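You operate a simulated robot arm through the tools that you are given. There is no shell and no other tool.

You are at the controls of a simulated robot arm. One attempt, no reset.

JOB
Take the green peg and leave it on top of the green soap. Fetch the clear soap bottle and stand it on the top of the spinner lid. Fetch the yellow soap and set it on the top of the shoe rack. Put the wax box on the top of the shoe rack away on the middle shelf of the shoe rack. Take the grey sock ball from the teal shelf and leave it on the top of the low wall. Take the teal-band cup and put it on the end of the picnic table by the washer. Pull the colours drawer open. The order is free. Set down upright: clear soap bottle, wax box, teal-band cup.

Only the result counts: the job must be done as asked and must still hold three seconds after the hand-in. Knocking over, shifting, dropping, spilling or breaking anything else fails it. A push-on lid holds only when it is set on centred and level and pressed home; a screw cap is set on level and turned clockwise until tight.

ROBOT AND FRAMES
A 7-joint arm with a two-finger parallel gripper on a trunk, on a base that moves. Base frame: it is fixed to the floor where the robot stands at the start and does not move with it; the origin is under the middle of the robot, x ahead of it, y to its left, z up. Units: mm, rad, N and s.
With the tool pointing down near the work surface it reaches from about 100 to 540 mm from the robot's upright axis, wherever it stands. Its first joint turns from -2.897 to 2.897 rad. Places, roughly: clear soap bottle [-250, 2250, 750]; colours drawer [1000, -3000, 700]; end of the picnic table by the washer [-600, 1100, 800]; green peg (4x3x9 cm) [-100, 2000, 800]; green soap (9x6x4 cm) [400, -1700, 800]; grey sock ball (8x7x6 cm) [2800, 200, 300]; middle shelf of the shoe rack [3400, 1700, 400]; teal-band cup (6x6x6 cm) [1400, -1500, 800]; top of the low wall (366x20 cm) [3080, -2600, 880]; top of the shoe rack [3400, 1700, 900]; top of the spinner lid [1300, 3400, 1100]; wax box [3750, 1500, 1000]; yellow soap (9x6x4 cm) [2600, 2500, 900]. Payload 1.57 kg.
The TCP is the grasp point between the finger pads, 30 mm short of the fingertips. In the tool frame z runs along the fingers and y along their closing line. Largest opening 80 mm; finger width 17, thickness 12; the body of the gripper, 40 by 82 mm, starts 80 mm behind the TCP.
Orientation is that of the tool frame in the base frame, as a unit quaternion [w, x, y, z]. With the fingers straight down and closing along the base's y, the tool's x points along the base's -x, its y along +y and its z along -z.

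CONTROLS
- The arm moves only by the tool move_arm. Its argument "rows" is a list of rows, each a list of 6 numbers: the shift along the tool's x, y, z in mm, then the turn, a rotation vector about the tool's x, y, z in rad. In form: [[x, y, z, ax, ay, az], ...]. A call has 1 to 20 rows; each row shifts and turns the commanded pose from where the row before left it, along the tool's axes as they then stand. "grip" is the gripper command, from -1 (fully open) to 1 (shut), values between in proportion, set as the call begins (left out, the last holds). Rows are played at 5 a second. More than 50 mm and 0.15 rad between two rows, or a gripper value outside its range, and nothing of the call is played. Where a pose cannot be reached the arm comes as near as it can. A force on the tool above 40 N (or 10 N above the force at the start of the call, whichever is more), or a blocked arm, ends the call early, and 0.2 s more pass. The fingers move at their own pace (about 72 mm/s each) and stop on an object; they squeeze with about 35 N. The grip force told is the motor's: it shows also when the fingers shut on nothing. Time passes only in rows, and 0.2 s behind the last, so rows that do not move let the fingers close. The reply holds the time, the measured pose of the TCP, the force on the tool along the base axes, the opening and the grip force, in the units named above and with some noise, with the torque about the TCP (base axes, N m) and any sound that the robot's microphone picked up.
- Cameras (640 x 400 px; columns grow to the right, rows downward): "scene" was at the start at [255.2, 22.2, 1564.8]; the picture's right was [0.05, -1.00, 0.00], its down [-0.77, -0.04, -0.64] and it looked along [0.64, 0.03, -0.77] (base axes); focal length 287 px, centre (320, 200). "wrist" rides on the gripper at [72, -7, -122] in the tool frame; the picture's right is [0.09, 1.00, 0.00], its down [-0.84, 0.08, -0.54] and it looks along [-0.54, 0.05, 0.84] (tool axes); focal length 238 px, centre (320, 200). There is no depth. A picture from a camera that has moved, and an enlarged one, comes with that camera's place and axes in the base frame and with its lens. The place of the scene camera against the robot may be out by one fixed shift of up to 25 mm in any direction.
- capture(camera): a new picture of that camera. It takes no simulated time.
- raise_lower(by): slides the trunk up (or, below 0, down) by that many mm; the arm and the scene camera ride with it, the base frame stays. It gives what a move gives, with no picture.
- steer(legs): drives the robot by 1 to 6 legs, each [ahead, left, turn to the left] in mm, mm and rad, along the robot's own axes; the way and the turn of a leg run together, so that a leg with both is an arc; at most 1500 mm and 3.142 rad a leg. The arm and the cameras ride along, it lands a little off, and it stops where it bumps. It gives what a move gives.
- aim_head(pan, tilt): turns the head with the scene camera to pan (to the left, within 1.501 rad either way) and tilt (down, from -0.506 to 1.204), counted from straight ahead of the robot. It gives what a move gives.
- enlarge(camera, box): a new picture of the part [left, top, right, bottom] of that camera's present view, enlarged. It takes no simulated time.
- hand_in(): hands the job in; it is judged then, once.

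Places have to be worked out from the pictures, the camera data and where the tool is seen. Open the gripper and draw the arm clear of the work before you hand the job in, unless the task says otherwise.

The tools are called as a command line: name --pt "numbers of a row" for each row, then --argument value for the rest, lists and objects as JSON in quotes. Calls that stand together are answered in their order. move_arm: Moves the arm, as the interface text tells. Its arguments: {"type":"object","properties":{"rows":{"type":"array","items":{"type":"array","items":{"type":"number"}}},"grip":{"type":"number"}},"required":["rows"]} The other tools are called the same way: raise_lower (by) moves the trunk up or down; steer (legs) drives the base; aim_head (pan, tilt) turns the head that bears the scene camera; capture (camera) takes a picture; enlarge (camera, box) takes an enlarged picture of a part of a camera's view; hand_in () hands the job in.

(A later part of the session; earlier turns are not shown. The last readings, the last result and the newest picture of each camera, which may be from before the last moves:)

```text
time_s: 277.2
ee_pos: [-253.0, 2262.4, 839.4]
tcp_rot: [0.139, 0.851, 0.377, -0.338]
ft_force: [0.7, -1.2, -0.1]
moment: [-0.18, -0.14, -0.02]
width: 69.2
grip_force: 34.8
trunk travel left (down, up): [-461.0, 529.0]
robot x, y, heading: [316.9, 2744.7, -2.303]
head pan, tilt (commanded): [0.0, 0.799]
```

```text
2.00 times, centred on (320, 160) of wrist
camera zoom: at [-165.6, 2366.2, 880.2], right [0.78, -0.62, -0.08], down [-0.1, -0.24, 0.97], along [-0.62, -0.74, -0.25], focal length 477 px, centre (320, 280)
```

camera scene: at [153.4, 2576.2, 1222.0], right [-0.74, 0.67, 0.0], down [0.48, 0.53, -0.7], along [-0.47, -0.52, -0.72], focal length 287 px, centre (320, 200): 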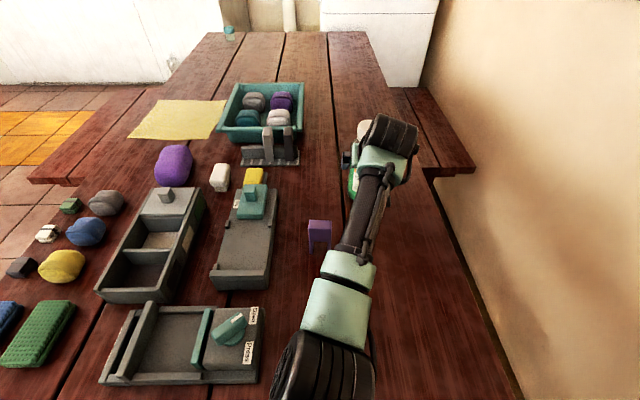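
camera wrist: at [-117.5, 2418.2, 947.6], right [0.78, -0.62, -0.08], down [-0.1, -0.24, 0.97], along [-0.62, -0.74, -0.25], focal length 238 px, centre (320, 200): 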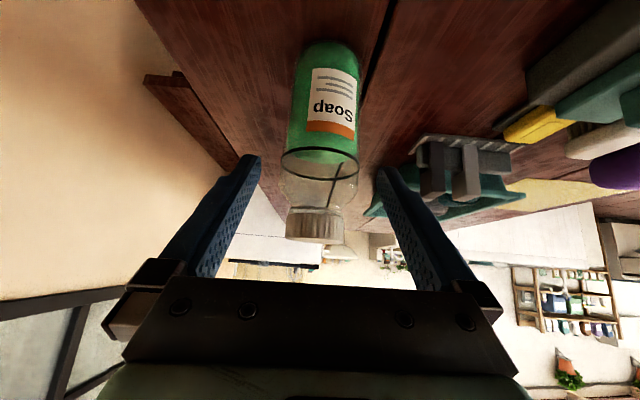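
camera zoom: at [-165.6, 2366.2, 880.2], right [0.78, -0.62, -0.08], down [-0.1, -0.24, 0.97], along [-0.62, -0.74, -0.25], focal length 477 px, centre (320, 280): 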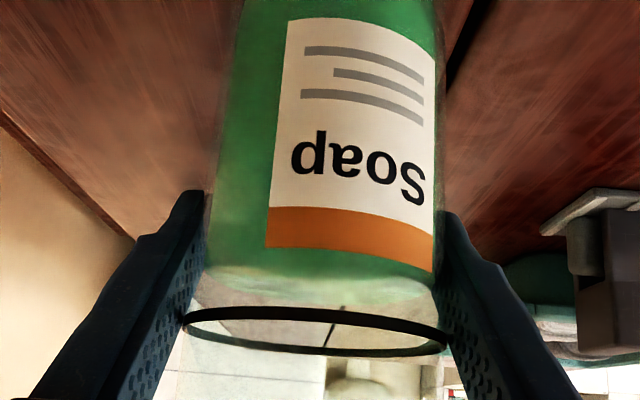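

Gripped at 69.2 mm. I lift with the trunk and check that the bottle hangs straight.

raise_lower --by 40

capture --camera "wrist"

enlarge --camera "scene" --box '[300, 90, 460, 230]'

```text
time_s: 278.0
ee_pos: [-255.5, 2262.9, 877.6]
tcp_rot: [0.139, 0.851, 0.377, -0.339]
ft_force: [-0.1, -0.3, -4.1]
moment: [0.01, -0.01, 0.04]
width: 68.7
grip_force: 35.2
trunk travel left (down, up): [-501.0, 489.0]
robot x, y, heading: [307.3, 2743.9, -2.304]
head pan, tilt (commanded): [0.0, 0.799]
```

```text
taken
camera wrist: at [-166.0, 2366.1, 919.8], right [0.78, -0.62, -0.08], down [-0.1, -0.24, 0.97], along [-0.62, -0.74, -0.25], focal length 238 px, centre (320, 200)
```

wrist: 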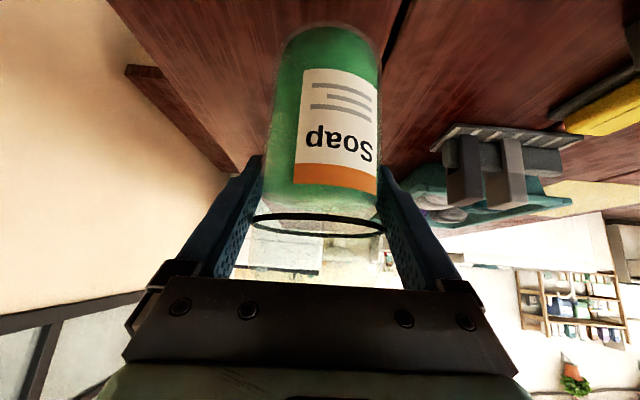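

```text
2.86 times, centred on (380, 160) of scene
camera zoom: at [153.1, 2575.9, 1261.9], right [-0.74, 0.67, 0.0], down [0.48, 0.53, -0.7], along [-0.47, -0.52, -0.72], focal length 819 px, centre (149, 314)
```

zoom: 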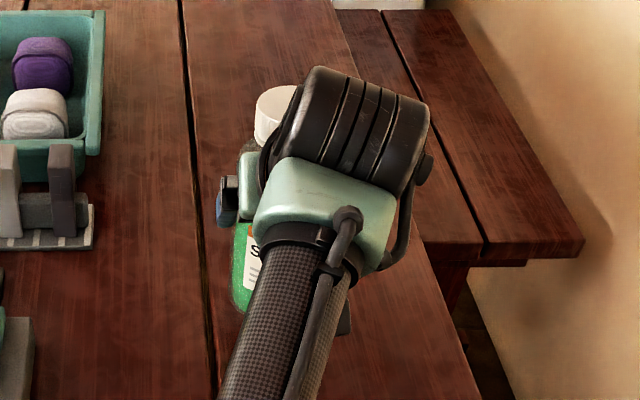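

The bottle is lifted (≈0.4 kg). I raise it high, retract the arm over the table end, and back up for turning to the counter.

raise_lower --by 220

move_arm --pt "29.3 0 -27.3 0 0 0" --pt "29.3 0 -27.3 0 0 0" --pt "29.3 0 -27.3 0 0 0" --pt "29.3 0 -27.3 0 0 0" --pt "29.3 0 -27.3 0 0 0" --pt "29.3 0 -27.3 0 0 0"

steer --legs '[[-250, 300, 0], [0, 0, 3.14]]'

aim_head --pan 0.0 --tilt 0.5

capture --camera "scene"

```text
time_s: 280.3
ee_pos: [-255.4, 2263.2, 1100.0]
tcp_rot: [0.14, 0.851, 0.377, -0.338]
ft_force: [0.1, 0.5, -4.6]
moment: [0.02, -0.03, 0.0]
width: 69.1
grip_force: 34.7
trunk travel left (down, up): [-721.0, 269.0]
robot x, y, heading: [316.5, 2744.9, -2.304]
head pan, tilt (commanded): [0.0, 0.799]
```

```text
time_s: 281.7
ee_pos: [-91.5, 2441.4, 1101.0]
tcp_rot: [0.14, 0.851, 0.378, -0.337]
ft_force: [-0.2, -0.4, -3.8]
moment: [-0.01, 0.0, -0.02]
width: 68.7
grip_force: 35.1
trunk travel left (down, up): [-721.0, 269.0]
robot x, y, heading: [314.1, 2742.2, -2.303]
head pan, tilt (commanded): [0.0, 0.799]
```

```text
time_s: 291.5
ee_pos: [1113.6, 3024.1, 1100.2]
tcp_rot: [0.34, -0.368, 0.855, 0.136]
ft_force: [-0.4, 0.0, -4.3]
moment: [-0.02, 0.02, 0.0]
width: 68.2
grip_force: 35.2
trunk travel left (down, up): [-721.0, 269.0]
robot x, y, heading: [700.2, 2728.6, 0.815]
head pan, tilt (commanded): [0.0, 0.799]
```

```text
time_s: 292.3
ee_pos: [1112.7, 3023.6, 1100.0]
tcp_rot: [0.34, -0.368, 0.855, 0.136]
ft_force: [-1.0, 0.7, -3.5]
moment: [-0.02, 0.04, 0.02]
width: 68.5
grip_force: 35.0
trunk travel left (down, up): [-721.0, 269.0]
robot x, y, heading: [704.3, 2730.0, 0.819]
head pan, tilt (commanded): [0.0, 0.499]
```

```text
taken
camera scene: at [888.8, 2938.7, 1507.9], right [0.73, -0.69, 0.0], down [-0.33, -0.35, -0.88], along [0.6, 0.64, -0.48], focal length 287 px, centre (320, 200)
```

scene: 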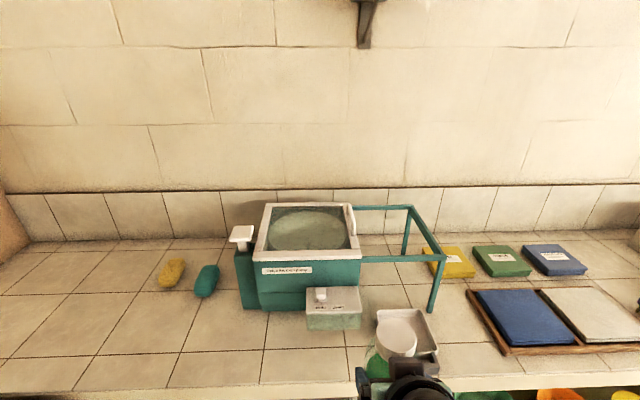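

A clear view of the spinner. I zoom in on its lid.

enlarge --camera "scene" --box '[220, 190, 460, 340]'

enlarge --camera "scene" --box '[245, 195, 375, 285]'

```text
2.67 times, centred on (340, 265) of scene
camera zoom: at [888.8, 2938.7, 1507.9], right [0.73, -0.69, 0.0], down [-0.33, -0.35, -0.88], along [0.6, 0.64, -0.48], focal length 765 px, centre (267, 27)
```

zoom: 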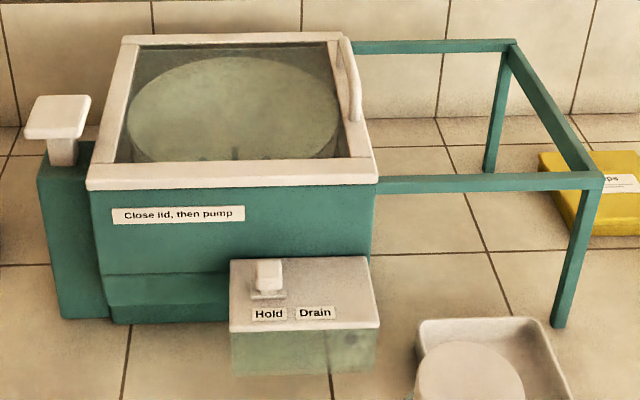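

```text
4.44 times, centred on (310, 240) of scene
camera zoom: at [888.8, 2938.7, 1507.9], right [0.73, -0.69, 0.0], down [-0.33, -0.35, -0.88], along [0.6, 0.64, -0.48], focal length 1274 px, centre (364, 22)
```

zoom: 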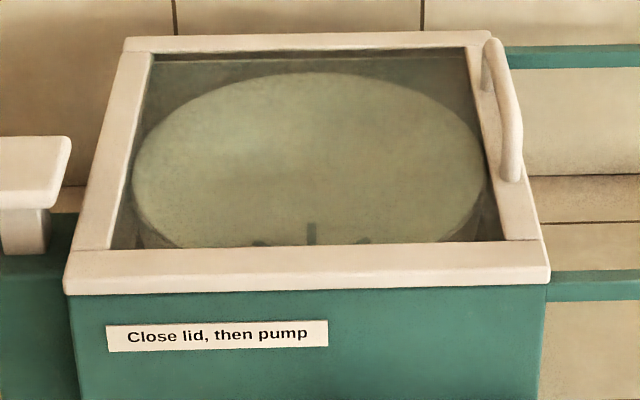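

The lid (≈240 mm square, z≈1100) is centred near (1281,3403). I raise the bottle well above it and drive up to the counter.

raise_lower --by 170

steer --legs '[[290, 100, 0.02]]'

aim_head --pan 0.0 --tilt 0.8

capture --camera "scene"

capture --camera "wrist"

```text
time_s: 294.2
ee_pos: [1112.3, 3023.8, 1270.2]
tcp_rot: [0.339, -0.368, 0.855, 0.136]
ft_force: [0.2, 0.7, -4.2]
moment: [0.0, -0.02, 0.02]
width: 68.4
grip_force: 34.7
trunk travel left (down, up): [-891.0, 99.0]
robot x, y, heading: [702.2, 2726.8, 0.813]
head pan, tilt (commanded): [0.0, 0.499]
```

```text
time_s: 296.3
ee_pos: [1230.7, 3309.3, 1270.3]
tcp_rot: [0.339, -0.376, 0.851, 0.139]
ft_force: [0.2, -0.5, -4.5]
moment: [0.02, 0.02, 0.01]
width: 68.8
grip_force: 35.2
trunk travel left (down, up): [-891.0, 99.0]
robot x, y, heading: [822.2, 3007.1, 0.837]
head pan, tilt (commanded): [0.0, 0.499]
```

```text
time_s: 297.1
ee_pos: [1230.4, 3310.4, 1271.1]
tcp_rot: [0.339, -0.376, 0.851, 0.139]
ft_force: [0.3, 0.6, -4.1]
moment: [-0.04, 0.01, -0.01]
width: 68.4
grip_force: 34.4
trunk travel left (down, up): [-891.0, 99.0]
robot x, y, heading: [824.9, 3007.5, 0.839]
head pan, tilt (commanded): [0.0, 0.799]
```

```text
taken
camera scene: at [1002.0, 3212.9, 1652.0], right [0.74, -0.67, 0.0], down [-0.48, -0.53, -0.7], along [0.47, 0.52, -0.72], focal length 287 px, centre (320, 200)
```

scene: 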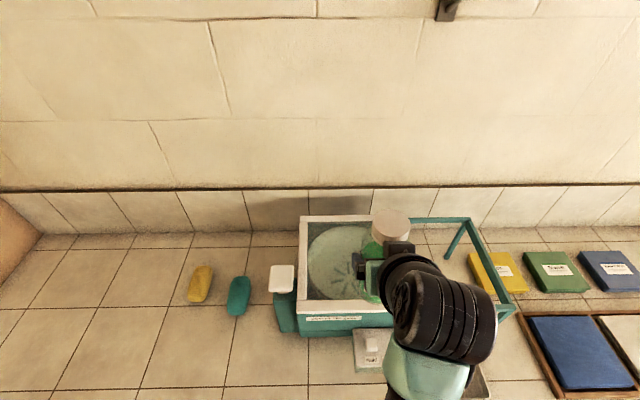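

```text
taken
camera wrist: at [1145.0, 3205.3, 1310.8], right [-0.78, 0.63, -0.08], down [0.1, 0.24, 0.97], along [0.62, 0.74, -0.25], focal length 238 px, centre (320, 200)
```

wrist: 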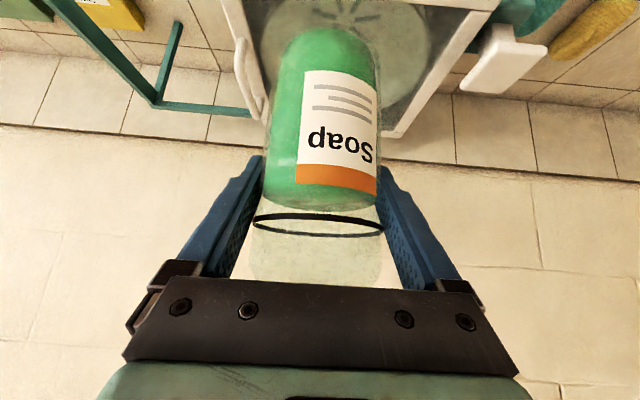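

Lid centre is about 123 mm further ahead and 20 mm left of the held bottle. I move over it at height and look again.

move_arm --pt "-30 7 28 0 0 0" --pt "-30 7 28 0 0 0" --pt "-30 6 28 0 0 0"

capture --camera "wrist"

enlarge --camera "scene" --box '[240, 180, 480, 340]'

```text
time_s: 297.9
ee_pos: [1301.0, 3415.3, 1270.1]
tcp_rot: [0.338, -0.376, 0.852, 0.139]
ft_force: [-0.3, -0.8, -4.0]
moment: [-0.03, -0.01, -0.02]
width: 68.3
grip_force: 35.3
trunk travel left (down, up): [-891.0, 99.0]
robot x, y, heading: [823.1, 3010.8, 0.832]
head pan, tilt (commanded): [0.0, 0.799]
```

```text
taken
camera wrist: at [1214.6, 3311.9, 1310.4], right [-0.78, 0.63, -0.08], down [0.1, 0.24, 0.96], along [0.62, 0.74, -0.25], focal length 238 px, centre (320, 200)
```

wrist: 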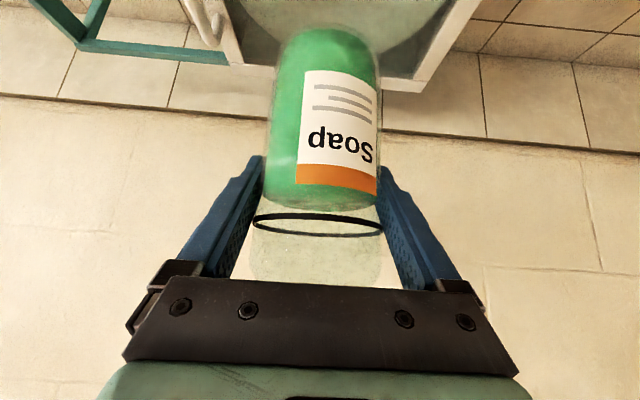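

```text
2.50 times, centred on (360, 260) of scene
camera zoom: at [1002.7, 3213.9, 1651.7], right [0.74, -0.67, 0.0], down [-0.48, -0.53, -0.7], along [0.47, 0.52, -0.72], focal length 717 px, centre (220, 50)
```

zoom: 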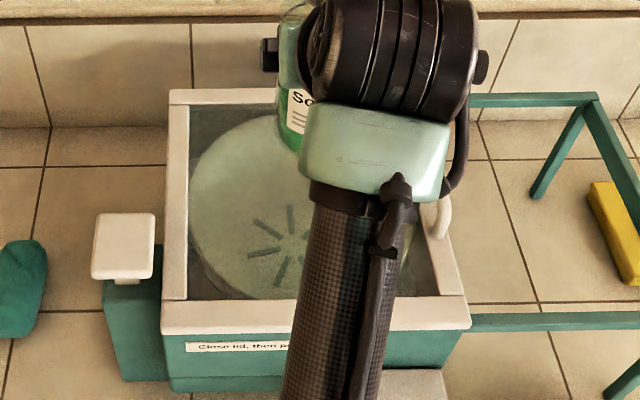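

The bottle is centred over the lid both ways. I lower by trunk to just above, then feel for contact.

raise_lower --by -65

capture --camera "wrist"

enlarge --camera "scene" --box '[240, 130, 480, 290]'

```text
time_s: 298.9
ee_pos: [1298.8, 3415.5, 1205.9]
tcp_rot: [0.338, -0.376, 0.851, 0.139]
ft_force: [0.2, 0.5, -4.0]
moment: [-0.01, 0.03, -0.02]
width: 68.7
grip_force: 35.4
trunk travel left (down, up): [-826.0, 164.0]
robot x, y, heading: [825.6, 3008.1, 0.834]
head pan, tilt (commanded): [0.0, 0.799]
```

```text
taken
camera wrist: at [1213.9, 3311.1, 1246.0], right [-0.78, 0.63, -0.08], down [0.1, 0.24, 0.97], along [0.62, 0.74, -0.25], focal length 238 px, centre (320, 200)
```

wrist: 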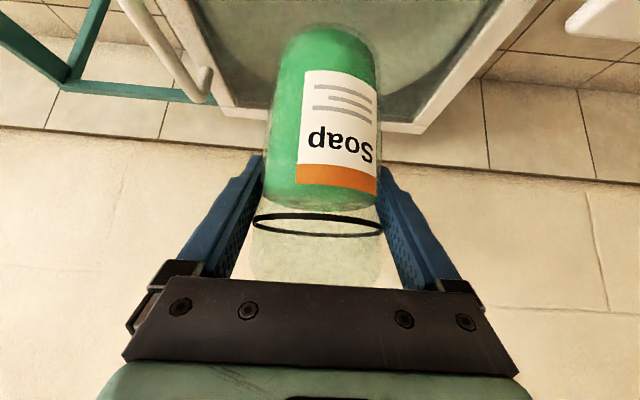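

```text
2.50 times, centred on (360, 210) of scene
camera zoom: at [1002.0, 3213.1, 1586.9], right [0.74, -0.67, 0.0], down [-0.48, -0.53, -0.7], along [0.47, 0.52, -0.72], focal length 717 px, centre (220, 175)
```

zoom: 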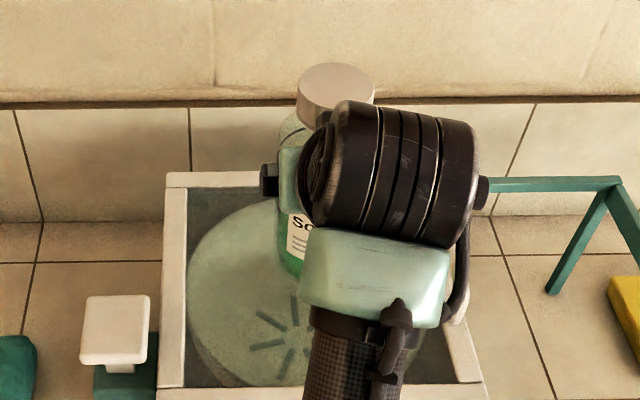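

Lid top estimated at z≈1083, so contact is expected at TCP z≈1165–1171. I lower to 1180 and then step down gently.

raise_lower --by -24

move_arm --pt "1.36 0 1.46 0 0 0" --pt "1.36 0 1.46 0 0 0"

move_arm --pt "1.36 0 1.46 0 0 0" --pt "1.36 0 1.46 0 0 0"

move_arm --pt "1.36 0 1.46 0 0 0" --pt "1.36 0 1.46 0 0 0"

```text
time_s: 299.6
ee_pos: [1298.6, 3416.2, 1180.7]
tcp_rot: [0.338, -0.375, 0.852, 0.138]
ft_force: [-0.1, -0.5, -4.1]
moment: [-0.04, 0.01, -0.01]
width: 68.5
grip_force: 34.8
trunk travel left (down, up): [-802.0, 188.0]
robot x, y, heading: [827.4, 3009.9, 0.837]
head pan, tilt (commanded): [0.0, 0.799]
```

```text
time_s: 300.2
ee_pos: [1299.0, 3416.2, 1177.0]
tcp_rot: [0.338, -0.376, 0.852, 0.139]
ft_force: [0.4, 0.5, -4.8]
moment: [-0.08, 0.02, -0.04]
width: 68.6
grip_force: 34.8
trunk travel left (down, up): [-802.0, 188.0]
robot x, y, heading: [823.2, 3009.2, 0.83]
head pan, tilt (commanded): [0.0, 0.799]
```

```text
time_s: 300.8
ee_pos: [1300.8, 3413.9, 1173.3]
tcp_rot: [0.338, -0.376, 0.851, 0.14]
ft_force: [0.2, -0.2, -4.1]
moment: [-0.01, -0.01, 0.01]
width: 68.9
grip_force: 34.8
trunk travel left (down, up): [-802.0, 188.0]
robot x, y, heading: [822.6, 3007.5, 0.831]
head pan, tilt (commanded): [0.0, 0.799]
```

```text
time_s: 301.4
ee_pos: [1300.1, 3415.1, 1168.4]
tcp_rot: [0.338, -0.376, 0.851, 0.14]
ft_force: [0.3, -0.3, -2.9]
moment: [0.03, -0.01, -0.03]
width: 68.6
grip_force: 35.3
trunk travel left (down, up): [-802.0, 188.0]
robot x, y, heading: [825.2, 3010.3, 0.836]
head pan, tilt (commanded): [0.0, 0.799]
```

No contact at z≈1168; I keep stepping down.

move_arm --pt "1.36 0 1.46 0 0 0" --pt "1.36 0 1.46 0 0 0"

move_arm --pt "1.36 0 1.46 0 0 0" --pt "1.36 0 1.46 0 0 0"

enlarge --camera "wrist" --box '[200, 0, 460, 160]'

```text
time_s: 302.0
ee_pos: [1300.2, 3414.6, 1165.0]
tcp_rot: [0.339, -0.375, 0.851, 0.14]
ft_force: [0.2, 0.3, -4.2]
moment: [0.02, 0.03, -0.04]
width: 68.7
grip_force: 35.4
trunk travel left (down, up): [-802.0, 188.0]
robot x, y, heading: [818.2, 3004.1, 0.832]
head pan, tilt (commanded): [0.0, 0.799]
```

```text
time_s: 302.6
ee_pos: [1299.4, 3415.7, 1163.7]
tcp_rot: [0.341, -0.375, 0.851, 0.139]
ft_force: [-1.1, -0.9, 5.8]
moment: [0.01, 0.24, 0.03]
width: 68.6
grip_force: 34.6
trunk travel left (down, up): [-802.0, 188.0]
robot x, y, heading: [825.1, 3007.4, 0.837]
head pan, tilt (commanded): [0.0, 0.799]
```

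```text
2.46 times, centred on (330, 80) of wrist
camera zoom: at [1213.8, 3310.5, 1203.4], right [-0.78, 0.63, -0.08], down [0.09, 0.24, 0.97], along [0.62, 0.74, -0.24], focal length 587 px, centre (295, 495)
```

zoom: 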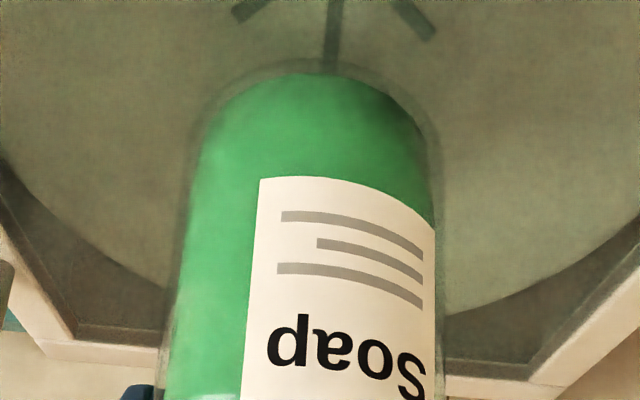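

Contact at z≈1164 (about 10 N). I press 1 mm more to seat it flat, then open the gripper.

move_arm --pt "0.7 0 0.73 0 0 0"

move_arm --pt "0 0 0 0 0 0" --pt "0 0 0 0 0 0" --pt "0 0 0 0 0 0" --grip -1

capture --camera "wrist"

```text
time_s: 303.0
ee_pos: [1299.4, 3415.4, 1164.7]
tcp_rot: [0.342, -0.374, 0.85, 0.141]
ft_force: [0.3, -0.3, 12.9]
moment: [0.06, 0.34, 0.01]
width: 68.3
grip_force: 35.1
trunk travel left (down, up): [-802.0, 188.0]
robot x, y, heading: [827.5, 3008.8, 0.829]
head pan, tilt (commanded): [0.0, 0.799]
```

```text
time_s: 303.8
ee_pos: [1300.1, 3416.3, 1159.3]
tcp_rot: [0.338, -0.377, 0.851, 0.139]
ft_force: [-0.5, 0.1, -0.2]
moment: [-0.02, 0.02, -0.04]
width: 80.1
grip_force: 0.1
trunk travel left (down, up): [-802.0, 188.0]
robot x, y, heading: [823.7, 3012.0, 0.835]
head pan, tilt (commanded): [0.0, 0.799]
```

```text
taken
camera wrist: at [1214.0, 3310.9, 1200.4], right [-0.78, 0.63, -0.08], down [0.1, 0.24, 0.97], along [0.62, 0.74, -0.25], focal length 238 px, centre (320, 200)
```

wrist: 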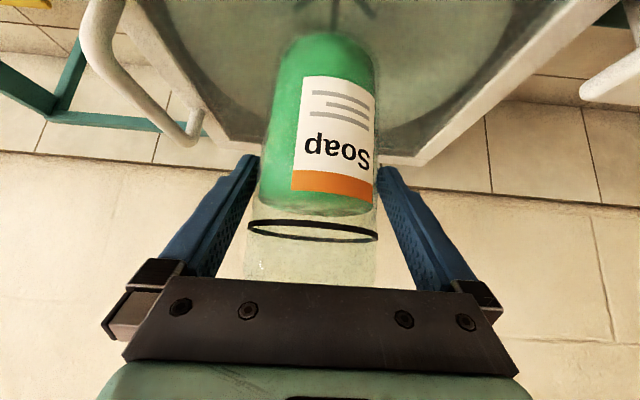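

Bottle is standing free. I withdraw straight back along the tool axis, slowly.

move_arm --pt "0 0 -15 0 0 0" --pt "0 0 -15 0 0 0" --pt "0 0 -20 0 0 0" --pt "0 0 -25 0 0 0"

capture --camera "wrist"

move_arm --pt "0 0 -40 0 0 0" --pt "0 0 -40 0 0 0"

capture --camera "wrist"

capture --camera "scene"

```text
time_s: 304.8
ee_pos: [1265.0, 3376.9, 1214.5]
tcp_rot: [0.338, -0.376, 0.851, 0.139]
ft_force: [-0.1, -0.7, 0.5]
moment: [0.0, 0.0, 0.03]
width: 80.3
grip_force: 0.0
trunk travel left (down, up): [-802.0, 188.0]
robot x, y, heading: [823.2, 3011.4, 0.834]
head pan, tilt (commanded): [0.0, 0.799]
```

```text
taken
camera wrist: at [1178.6, 3273.0, 1256.4], right [-0.78, 0.63, -0.08], down [0.1, 0.24, 0.97], along [0.62, 0.74, -0.25], focal length 238 px, centre (320, 200)
```

wrist: 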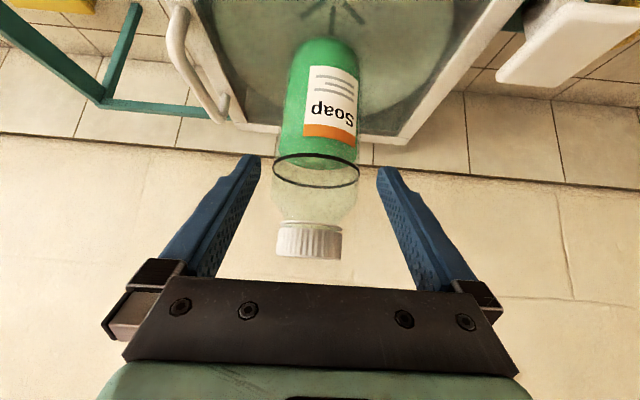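

```text
time_s: 305.4
ee_pos: [1225.5, 3340.0, 1274.4]
tcp_rot: [0.338, -0.376, 0.851, 0.14]
ft_force: [0.6, -0.1, -0.3]
moment: [-0.02, 0.0, -0.01]
width: 79.9
grip_force: 0.0
trunk travel left (down, up): [-802.0, 188.0]
robot x, y, heading: [825.9, 3009.1, 0.835]
head pan, tilt (commanded): [0.0, 0.799]
```

```text
taken
camera wrist: at [1139.9, 3235.0, 1314.8], right [-0.78, 0.63, -0.08], down [0.1, 0.24, 0.97], along [0.62, 0.74, -0.25], focal length 238 px, centre (320, 200)
```

wrist: 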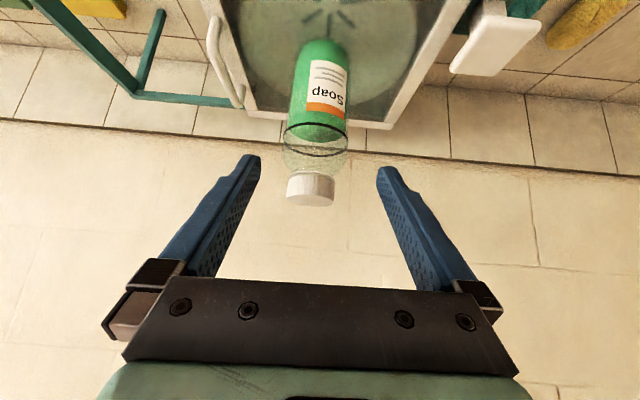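

```text
taken
camera scene: at [1001.4, 3212.5, 1563.1], right [0.74, -0.67, 0.0], down [-0.48, -0.53, -0.7], along [0.47, 0.52, -0.72], focal length 287 px, centre (320, 200)
```

scene: 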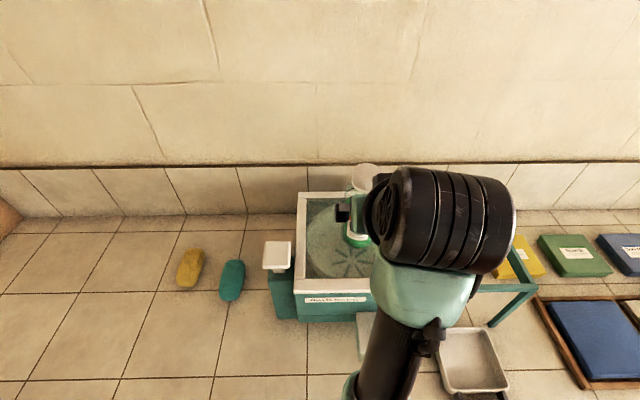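

The bottle stands upright on the spinner lid. Next the yellow soap: I back off and drive right along the counter for a look.

move_arm --pt "29.3 0 -27.3 0 0 0" --pt "29.3 0 -27.3 0 0 0" --pt "29.3 0 -27.3 0 0 0"

steer --legs '[[-170, 0, 0], [0, -1400, 0]]'

aim_head --pan -0.2 --tilt 0.5

capture --camera "scene"

```text
time_s: 306.2
ee_pos: [1175.1, 3265.9, 1277.6]
tcp_rot: [0.338, -0.376, 0.851, 0.14]
ft_force: [-0.7, -0.5, -0.3]
moment: [0.0, 0.02, 0.03]
width: 80.0
grip_force: 0.1
out of reach, approached as far as the arm can: row 3
trunk travel left (down, up): [-802.0, 188.0]
robot x, y, heading: [823.5, 3006.3, 0.835]
head pan, tilt (commanded): [0.0, 0.799]
```

```text
time_s: 314.3
ee_pos: [2099.1, 2168.5, 1277.5]
tcp_rot: [0.34, -0.364, 0.857, 0.134]
ft_force: [0.9, 0.4, -0.7]
moment: [0.01, -0.01, -0.03]
width: 79.8
grip_force: 0.0
trunk travel left (down, up): [-802.0, 188.0]
robot x, y, heading: [1737.3, 1918.6, 0.804]
head pan, tilt (commanded): [0.0, 0.799]
```

```text
time_s: 315.1
ee_pos: [2097.7, 2167.3, 1278.1]
tcp_rot: [0.34, -0.364, 0.857, 0.135]
ft_force: [-0.3, -0.3, 1.3]
moment: [-0.01, -0.03, 0.01]
width: 79.9
grip_force: 0.0
trunk travel left (down, up): [-802.0, 188.0]
robot x, y, heading: [1739.6, 1921.4, 0.808]
head pan, tilt (commanded): [-0.201, 0.499]
```

```text
taken
camera scene: at [1941.2, 2113.2, 1588.9], right [0.57, -0.82, 0.0], down [-0.39, -0.27, -0.88], along [0.72, 0.5, -0.48], focal length 287 px, centre (320, 200)
```

scene: 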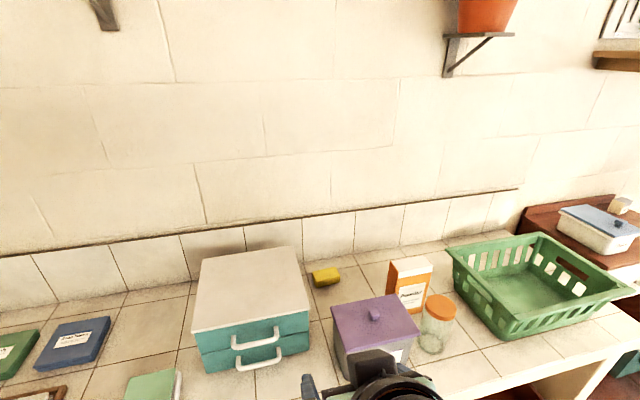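

The yellow soap is visible behind the purple Pairs box, near the wall. I zoom in.

enlarge --camera "scene" --box '[240, 230, 460, 380]'

```text
2.67 times, centred on (350, 305) of scene
camera zoom: at [1941.2, 2113.2, 1588.9], right [0.57, -0.82, 0.0], down [-0.39, -0.27, -0.88], along [0.72, 0.5, -0.48], focal length 765 px, centre (240, -80)
```

zoom: 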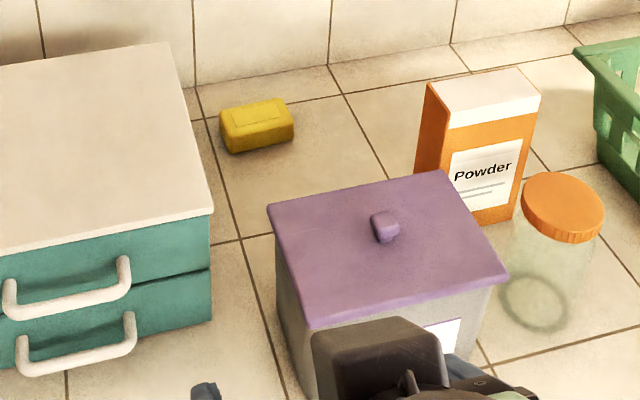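

The soap lies behind the Pairs box. I look with the wrist camera too, to measure box heights.

capture --camera "wrist"

aim_head --pan -0.3 --tilt 0.9

capture --camera "scene"

```text
taken
camera wrist: at [2009.6, 2066.6, 1318.3], right [-0.76, 0.65, -0.08], down [0.1, 0.24, 0.97], along [0.64, 0.72, -0.25], focal length 238 px, centre (320, 200)
```

wrist: 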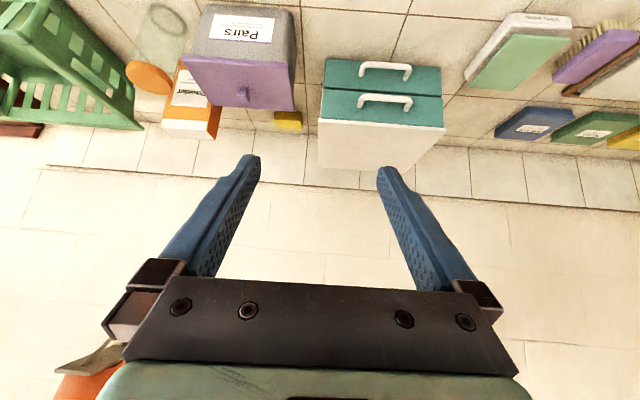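

```text
time_s: 316.0
ee_pos: [2098.4, 2168.5, 1277.7]
tcp_rot: [0.34, -0.364, 0.857, 0.134]
ft_force: [0.3, 0.2, 0.5]
moment: [-0.01, -0.02, 0.04]
width: 79.9
grip_force: 0.1
trunk travel left (down, up): [-802.0, 188.0]
robot x, y, heading: [1742.8, 1919.1, 0.809]
head pan, tilt (commanded): [-0.3, 0.901]
```

```text
taken
camera scene: at [1932.6, 2098.0, 1555.2], right [0.48, -0.87, 0.0], down [-0.68, -0.38, -0.62], along [0.54, 0.3, -0.78], focal length 287 px, centre (320, 200)
```

scene: 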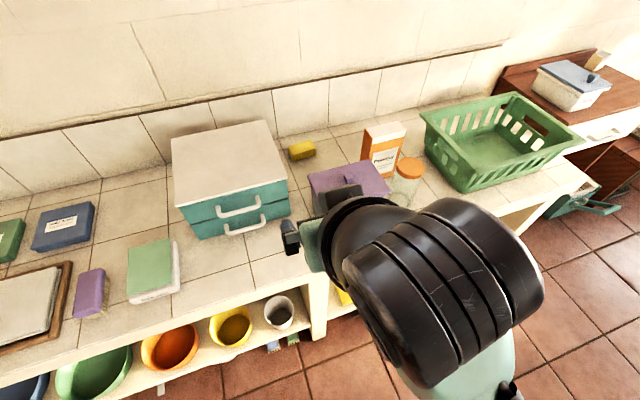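

I want to know my own base size before getting close; I look straight down on both sides.

aim_head --pan 1.5 --tilt 1.2

capture --camera "scene"

aim_head --pan -1.5 --tilt 1.2

capture --camera "scene"

```text
time_s: 317.8
ee_pos: [2097.3, 2168.7, 1277.6]
tcp_rot: [0.34, -0.365, 0.856, 0.136]
ft_force: [-0.4, -0.4, -0.3]
moment: [0.03, -0.02, -0.02]
width: 80.2
grip_force: 0.1
trunk travel left (down, up): [-802.0, 188.0]
robot x, y, heading: [1739.5, 1916.8, 0.802]
head pan, tilt (commanded): [1.499, 1.201]
```

```text
taken
camera scene: at [1829.1, 2102.9, 1535.3], right [0.74, 0.67, 0.0], down [0.62, -0.69, -0.36], along [-0.24, 0.27, -0.93], focal length 287 px, centre (320, 200)
```

scene: 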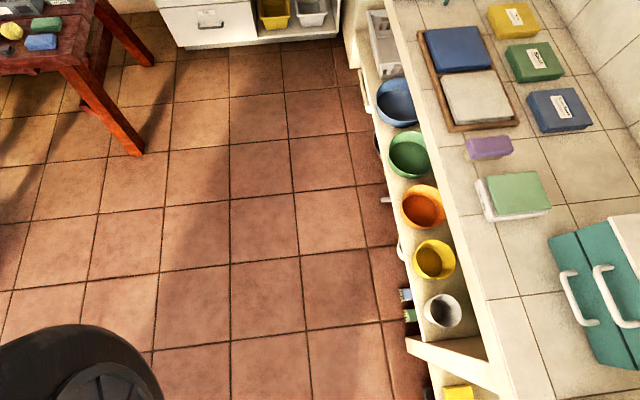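

```text
time_s: 320.4
ee_pos: [2098.3, 2168.8, 1277.3]
tcp_rot: [0.34, -0.365, 0.856, 0.135]
ft_force: [-0.4, -0.3, -0.3]
moment: [-0.01, 0.01, 0.0]
width: 80.1
grip_force: 0.0
trunk travel left (down, up): [-802.0, 188.0]
robot x, y, heading: [1739.0, 1920.2, 0.803]
head pan, tilt (commanded): [-1.499, 1.201]
```

```text
taken
camera scene: at [1909.6, 2025.7, 1535.3], right [-0.64, -0.77, 0.0], down [-0.72, 0.59, -0.36], along [0.28, -0.23, -0.93], focal length 287 px, centre (320, 200)
```

scene: 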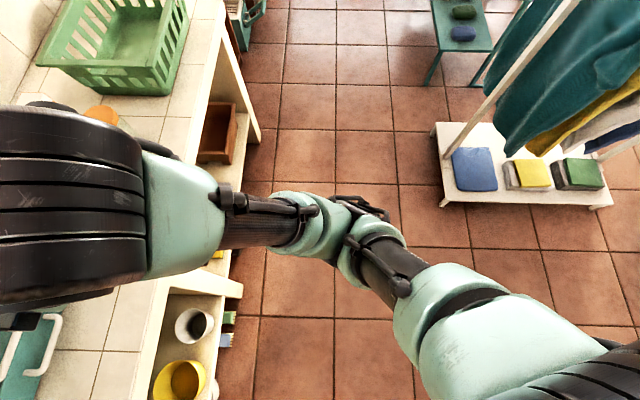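

Counter is static and the soap is at about (2577,2530,860) on an ~840 mm high counter. I drive closer in front of it, then level the tool to a 0.2 rad lean and yaw it so the fingers close across the soap's 6 cm width.

steer --legs '[[260, -205, 0.035]]'

move_arm --pt "0 0 0 0 0.14 0" --pt "0 0 0 0 0.14 0" --pt "0 0 0 0 0.14 0" --pt "0 0 0 0 0.13 0"

move_arm --pt "0 0 0 0 0 -0.1473" --pt "0 0 0 0 0 -0.1473" --pt "0 0 0 0 0 -0.1473" --pt "0 0 0 0 0 -0.1473" --pt "0 0 0 0 0 -0.1473" --pt "0 0 0 0 0 -0.1473" --pt "0 0 0 0 0 -0.1473" --pt "0 0 0 0 0 -0.1473" --pt "0 0 0 0 0 -0.1473" --pt "0 0 0 0 0 -0.1473" --pt "0 0 0 0 0 -0.1473" --pt "0 0 0 0 0 -0.1473"

capture --camera "wrist"

```text
time_s: 322.6
ee_pos: [2425.1, 2228.1, 1278.1]
tcp_rot: [0.338, -0.378, 0.85, 0.141]
ft_force: [-0.2, -0.4, -0.4]
moment: [0.01, -0.01, -0.01]
width: 79.8
grip_force: 0.0
trunk travel left (down, up): [-802.0, 188.0]
robot x, y, heading: [2074.8, 1967.7, 0.838]
head pan, tilt (commanded): [-1.499, 1.201]
```

```text
time_s: 323.6
ee_pos: [2421.8, 2228.7, 1278.3]
tcp_rot: [0.093, -0.401, 0.911, 0.032]
ft_force: [-0.8, -0.4, 0.1]
moment: [-0.02, 0.0, 0.01]
width: 80.0
grip_force: 0.0
trunk travel left (down, up): [-802.0, 188.0]
robot x, y, heading: [2073.3, 1966.9, 0.843]
head pan, tilt (commanded): [-1.499, 1.201]
```

```text
time_s: 326.2
ee_pos: [2423.6, 2227.6, 1277.5]
tcp_rot: [-0.085, 0.959, -0.266, 0.052]
ft_force: [0.4, 0.2, -1.2]
moment: [-0.01, 0.0, -0.02]
width: 80.4
grip_force: 0.1
trunk travel left (down, up): [-802.0, 188.0]
robot x, y, heading: [2071.7, 1965.9, 0.841]
head pan, tilt (commanded): [-1.499, 1.201]
```

```text
taken
camera wrist: at [2472.7, 2179.2, 1402.3], right [-0.42, -0.89, -0.18], down [-0.83, 0.29, 0.47], along [-0.36, 0.35, -0.86], focal length 238 px, centre (320, 200)
```

wrist: 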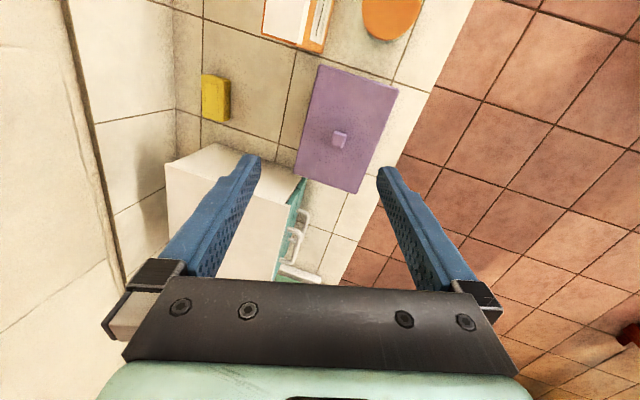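

The wrist view shows the soap aligned with the fingers' closing direction. I creep closer to the counter in two small steps.

steer --legs '[[60, 0, 0]]'

steer --legs '[[45, 0, 0]]'

aim_head --pan 0.0 --tilt 0.9

capture --camera "scene"

```text
time_s: 327.1
ee_pos: [2464.1, 2272.5, 1276.8]
tcp_rot: [-0.085, 0.959, -0.266, 0.053]
ft_force: [-0.9, 0.2, 0.3]
moment: [-0.04, 0.02, -0.02]
width: 79.9
grip_force: 0.1
trunk travel left (down, up): [-802.0, 188.0]
robot x, y, heading: [2111.5, 2014.5, 0.84]
head pan, tilt (commanded): [-1.499, 1.201]
```

```text
time_s: 328.0
ee_pos: [2493.9, 2305.1, 1276.9]
tcp_rot: [-0.085, 0.959, -0.266, 0.053]
ft_force: [0.4, -0.9, 0.2]
moment: [0.01, -0.01, 0.02]
width: 79.9
grip_force: 0.1
trunk travel left (down, up): [-802.0, 188.0]
robot x, y, heading: [2145.7, 2042.1, 0.839]
head pan, tilt (commanded): [-1.499, 1.201]
```

```text
time_s: 329.6
ee_pos: [2495.0, 2305.7, 1277.6]
tcp_rot: [-0.084, 0.959, -0.266, 0.053]
ft_force: [-0.4, -0.5, -1.0]
moment: [-0.01, -0.01, 0.0]
width: 79.9
grip_force: 0.0
trunk travel left (down, up): [-802.0, 188.0]
robot x, y, heading: [2145.8, 2044.5, 0.842]
head pan, tilt (commanded): [0.0, 0.901]
```

```text
taken
camera scene: at [2316.7, 2246.8, 1555.1], right [0.74, -0.67, 0.0], down [-0.52, -0.58, -0.62], along [0.41, 0.46, -0.78], focal length 287 px, centre (320, 200)
```

scene: 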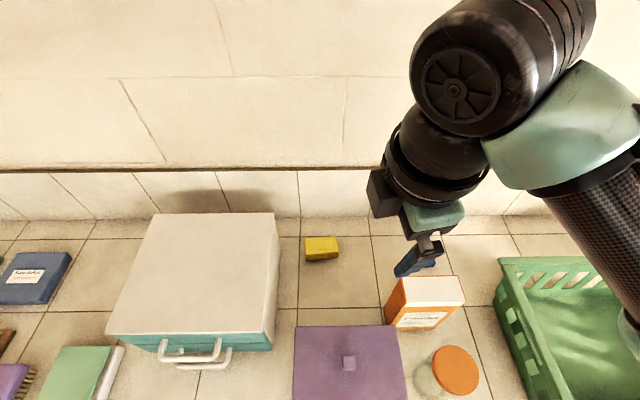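

No bump at a 238 mm gap. I move the hand left 84 and forward 210 mm at height, over the soap.

move_arm --pt "-41.2 -8 -0.7 0 0 0" --pt "-41.2 -8 -0.7 0 0 0" --pt "7.7 -40.5 8.3 0 0 0" --pt "7.7 -40.5 8.3 0 0 0" --pt "7.7 -40.5 8.3 0 0 0" --pt "7.7 -40.5 8.3 0 0 0" --pt "7.7 -40.5 8.3 0 0 0"

capture --camera "wrist"

capture --camera "scene"

```text
time_s: 331.2
ee_pos: [2572.8, 2520.7, 1276.0]
tcp_rot: [-0.085, 0.959, -0.265, 0.052]
ft_force: [0.2, 0.5, -1.5]
moment: [-0.01, 0.04, 0.01]
width: 80.0
grip_force: 0.0
trunk travel left (down, up): [-802.0, 188.0]
robot x, y, heading: [2143.3, 2043.8, 0.839]
head pan, tilt (commanded): [0.0, 0.901]
```

```text
taken
camera wrist: at [2621.1, 2471.7, 1402.3], right [-0.42, -0.89, -0.18], down [-0.83, 0.29, 0.47], along [-0.36, 0.35, -0.86], focal length 238 px, centre (320, 200)
```

wrist: 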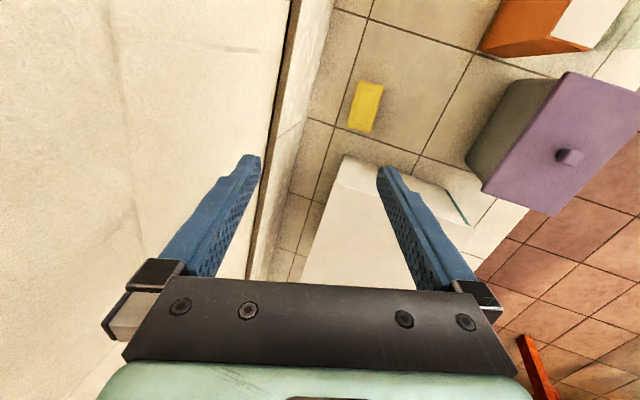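

```text
taken
camera scene: at [2316.6, 2247.8, 1555.0], right [0.74, -0.67, 0.0], down [-0.52, -0.58, -0.62], along [0.41, 0.46, -0.78], focal length 287 px, centre (320, 200)
```

scene: 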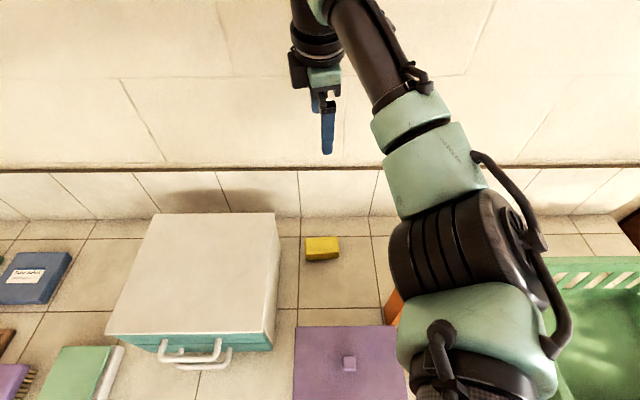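

The near view refines the soap to about (2565,2502). I correct by 20 mm and lower the trunk by 190.

move_arm --pt "2.8 19.6 -3.7 0 0 0"

raise_lower --by -190

capture --camera "wrist"

capture --camera "scene"

```text
time_s: 331.6
ee_pos: [2564.4, 2500.6, 1277.3]
tcp_rot: [-0.085, 0.959, -0.265, 0.053]
ft_force: [-0.1, 0.6, 0.2]
moment: [0.01, -0.01, 0.02]
width: 80.2
grip_force: 0.0
trunk travel left (down, up): [-802.0, 188.0]
robot x, y, heading: [2144.9, 2044.0, 0.839]
head pan, tilt (commanded): [0.0, 0.901]
```

```text
time_s: 333.7
ee_pos: [2565.0, 2499.6, 1087.4]
tcp_rot: [-0.084, 0.959, -0.266, 0.053]
ft_force: [-0.4, 0.3, 0.5]
moment: [-0.02, -0.02, -0.01]
width: 80.1
grip_force: 0.1
trunk travel left (down, up): [-612.0, 378.0]
robot x, y, heading: [2144.2, 2046.7, 0.841]
head pan, tilt (commanded): [0.0, 0.901]
```

```text
taken
camera wrist: at [2612.9, 2451.4, 1212.6], right [-0.42, -0.89, -0.18], down [-0.83, 0.3, 0.47], along [-0.36, 0.35, -0.86], focal length 238 px, centre (320, 200)
```

wrist: 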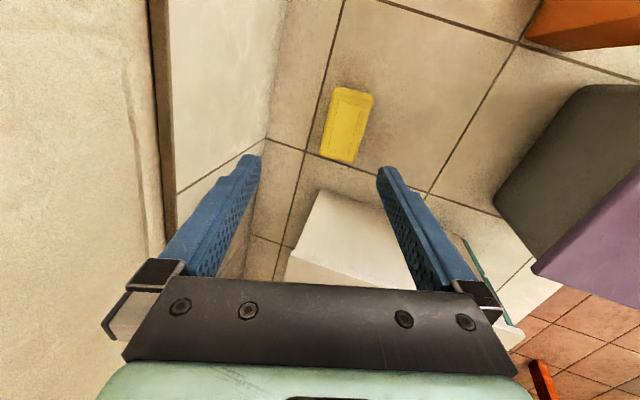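

```text
taken
camera scene: at [2316.5, 2246.7, 1365.2], right [0.74, -0.67, 0.0], down [-0.52, -0.58, -0.62], along [0.41, 0.46, -0.78], focal length 287 px, centre (320, 200)
```

scene: 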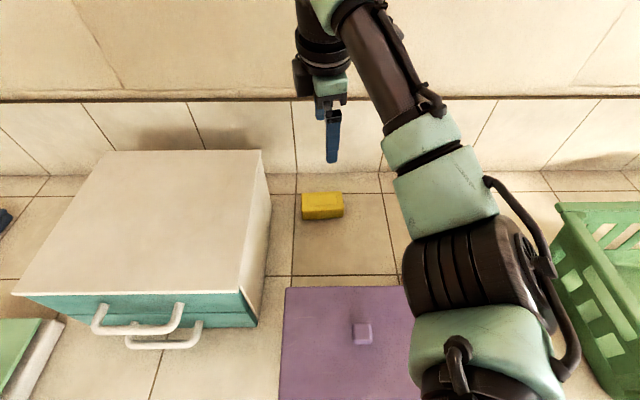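

I zoom on the soap for its exact position and orientation.

enlarge --camera "wrist" --box '[280, 60, 420, 190]'

```text
3.08 times, centred on (350, 125) of wrist
camera zoom: at [2612.9, 2451.4, 1212.6], right [-0.42, -0.89, -0.18], down [-0.83, 0.3, 0.47], along [-0.36, 0.35, -0.86], focal length 733 px, centre (228, 431)
```

zoom: 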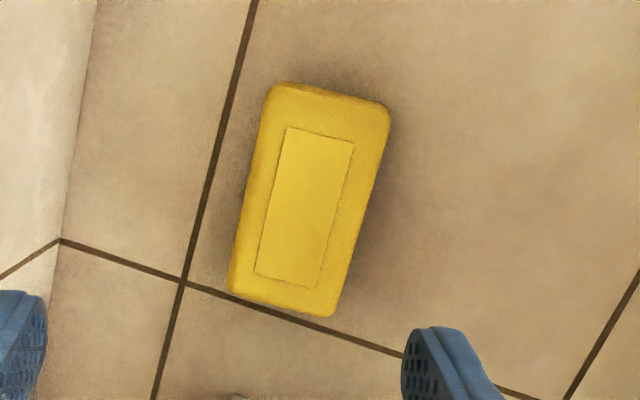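

Soap top centre (2565,2504), z≈888, long axis 0.09 rad off the finger plane. I correct yaw, reduce the lean, and descend to z≈960.

move_arm --pt "0 0 0 -0.12 0 0" --pt "0 -2 0 0 0 0.09" --pt "-1.9 3.1 39.9 0 0 0" --pt "-1.9 3.1 39.9 0 0 0" --pt "-1.9 3.1 39.9 0 0 0"

capture --camera "wrist"

capture --camera "scene"

```text
time_s: 334.9
ee_pos: [2566.1, 2500.7, 967.7]
tcp_rot: [-0.028, 0.949, -0.312, 0.035]
ft_force: [1.1, -0.2, -0.2]
moment: [0.05, 0.0, -0.01]
width: 80.0
grip_force: 0.0
trunk travel left (down, up): [-612.0, 378.0]
robot x, y, heading: [2144.9, 2045.0, 0.838]
head pan, tilt (commanded): [0.0, 0.901]
```

```text
taken
camera wrist: at [2619.7, 2459.5, 1094.1], right [-0.51, -0.86, -0.07], down [-0.76, 0.42, 0.49], along [-0.39, 0.31, -0.87], focal length 238 px, centre (320, 200)
```

wrist: 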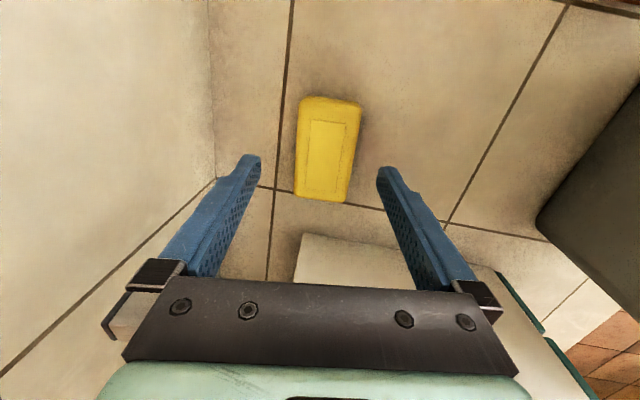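

```text
taken
camera scene: at [2316.7, 2247.0, 1365.1], right [0.74, -0.67, 0.0], down [-0.52, -0.58, -0.62], along [0.41, 0.46, -0.78], focal length 287 px, centre (320, 200)
```

scene: 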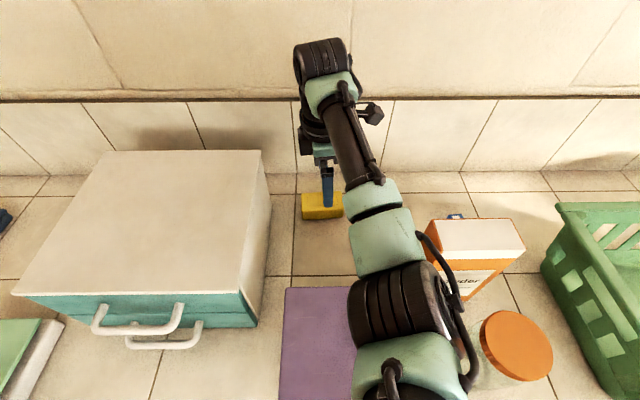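

Alignment is within 1–2 mm. I descend the remaining 77 mm.

move_arm --pt "-0.95 1.45 19.2 0 0 0" --pt "-0.95 1.45 19.2 0 0 0" --pt "-0.95 1.45 19.2 0 0 0" --pt "-0.95 1.45 19.2 0 0 0"

capture --camera "wrist"

```text
time_s: 335.9
ee_pos: [2565.4, 2501.7, 894.9]
tcp_rot: [-0.031, 0.949, -0.311, 0.036]
ft_force: [-0.3, -0.4, 4.9]
moment: [-0.22, 0.18, -0.02]
width: 79.8
grip_force: 0.1
trunk travel left (down, up): [-612.0, 378.0]
robot x, y, heading: [2146.9, 2046.0, 0.84]
head pan, tilt (commanded): [0.0, 0.901]
```

```text
taken
camera wrist: at [2617.8, 2459.5, 1020.0], right [-0.51, -0.86, -0.07], down [-0.77, 0.42, 0.49], along [-0.39, 0.31, -0.87], focal length 238 px, centre (320, 200)
```

wrist: 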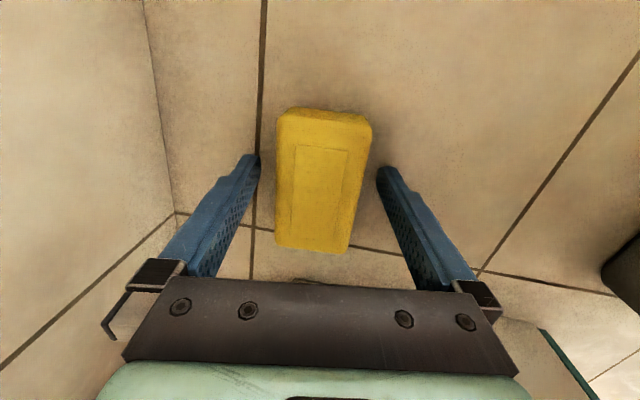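

A fingertip just touched the counter (5 N). I raise 4 mm and close on the soap.

move_arm --pt "0.2 -0.3 -5 0 0 0" --pt "0 0 0 0 0 0"

move_arm --pt "0 0 0 0 0 0" --pt "0 0 0 0 0 0" --pt "0 0 0 0 0 0" --grip 1

capture --camera "wrist"

```text
time_s: 336.5
ee_pos: [2564.7, 2501.9, 896.8]
tcp_rot: [-0.028, 0.949, -0.312, 0.035]
ft_force: [0.1, -0.2, -0.2]
moment: [0.0, 0.0, 0.04]
width: 79.9
grip_force: 0.0
trunk travel left (down, up): [-612.0, 378.0]
robot x, y, heading: [2140.1, 2045.7, 0.842]
head pan, tilt (commanded): [0.0, 0.901]
```

```text
time_s: 337.3
ee_pos: [2565.5, 2502.2, 898.3]
tcp_rot: [-0.029, 0.949, -0.312, 0.035]
ft_force: [-0.1, -0.4, 1.1]
moment: [-0.11, -0.03, 0.0]
width: 51.6
grip_force: 35.4
trunk travel left (down, up): [-612.0, 378.0]
robot x, y, heading: [2146.0, 2046.2, 0.841]
head pan, tilt (commanded): [0.0, 0.901]
```

```text
taken
camera wrist: at [2618.0, 2460.0, 1023.1], right [-0.51, -0.86, -0.07], down [-0.76, 0.42, 0.49], along [-0.39, 0.31, -0.87], focal length 238 px, centre (320, 200)
```

wrist: 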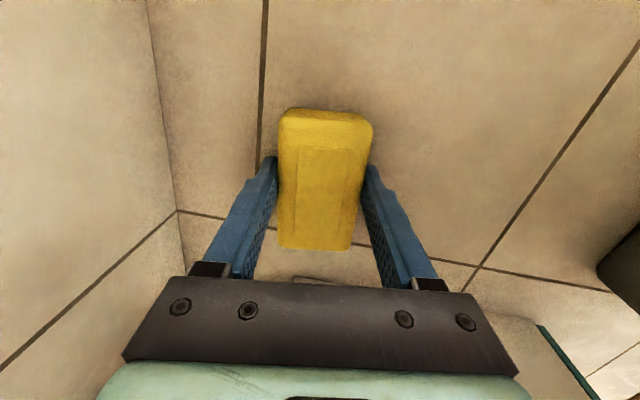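

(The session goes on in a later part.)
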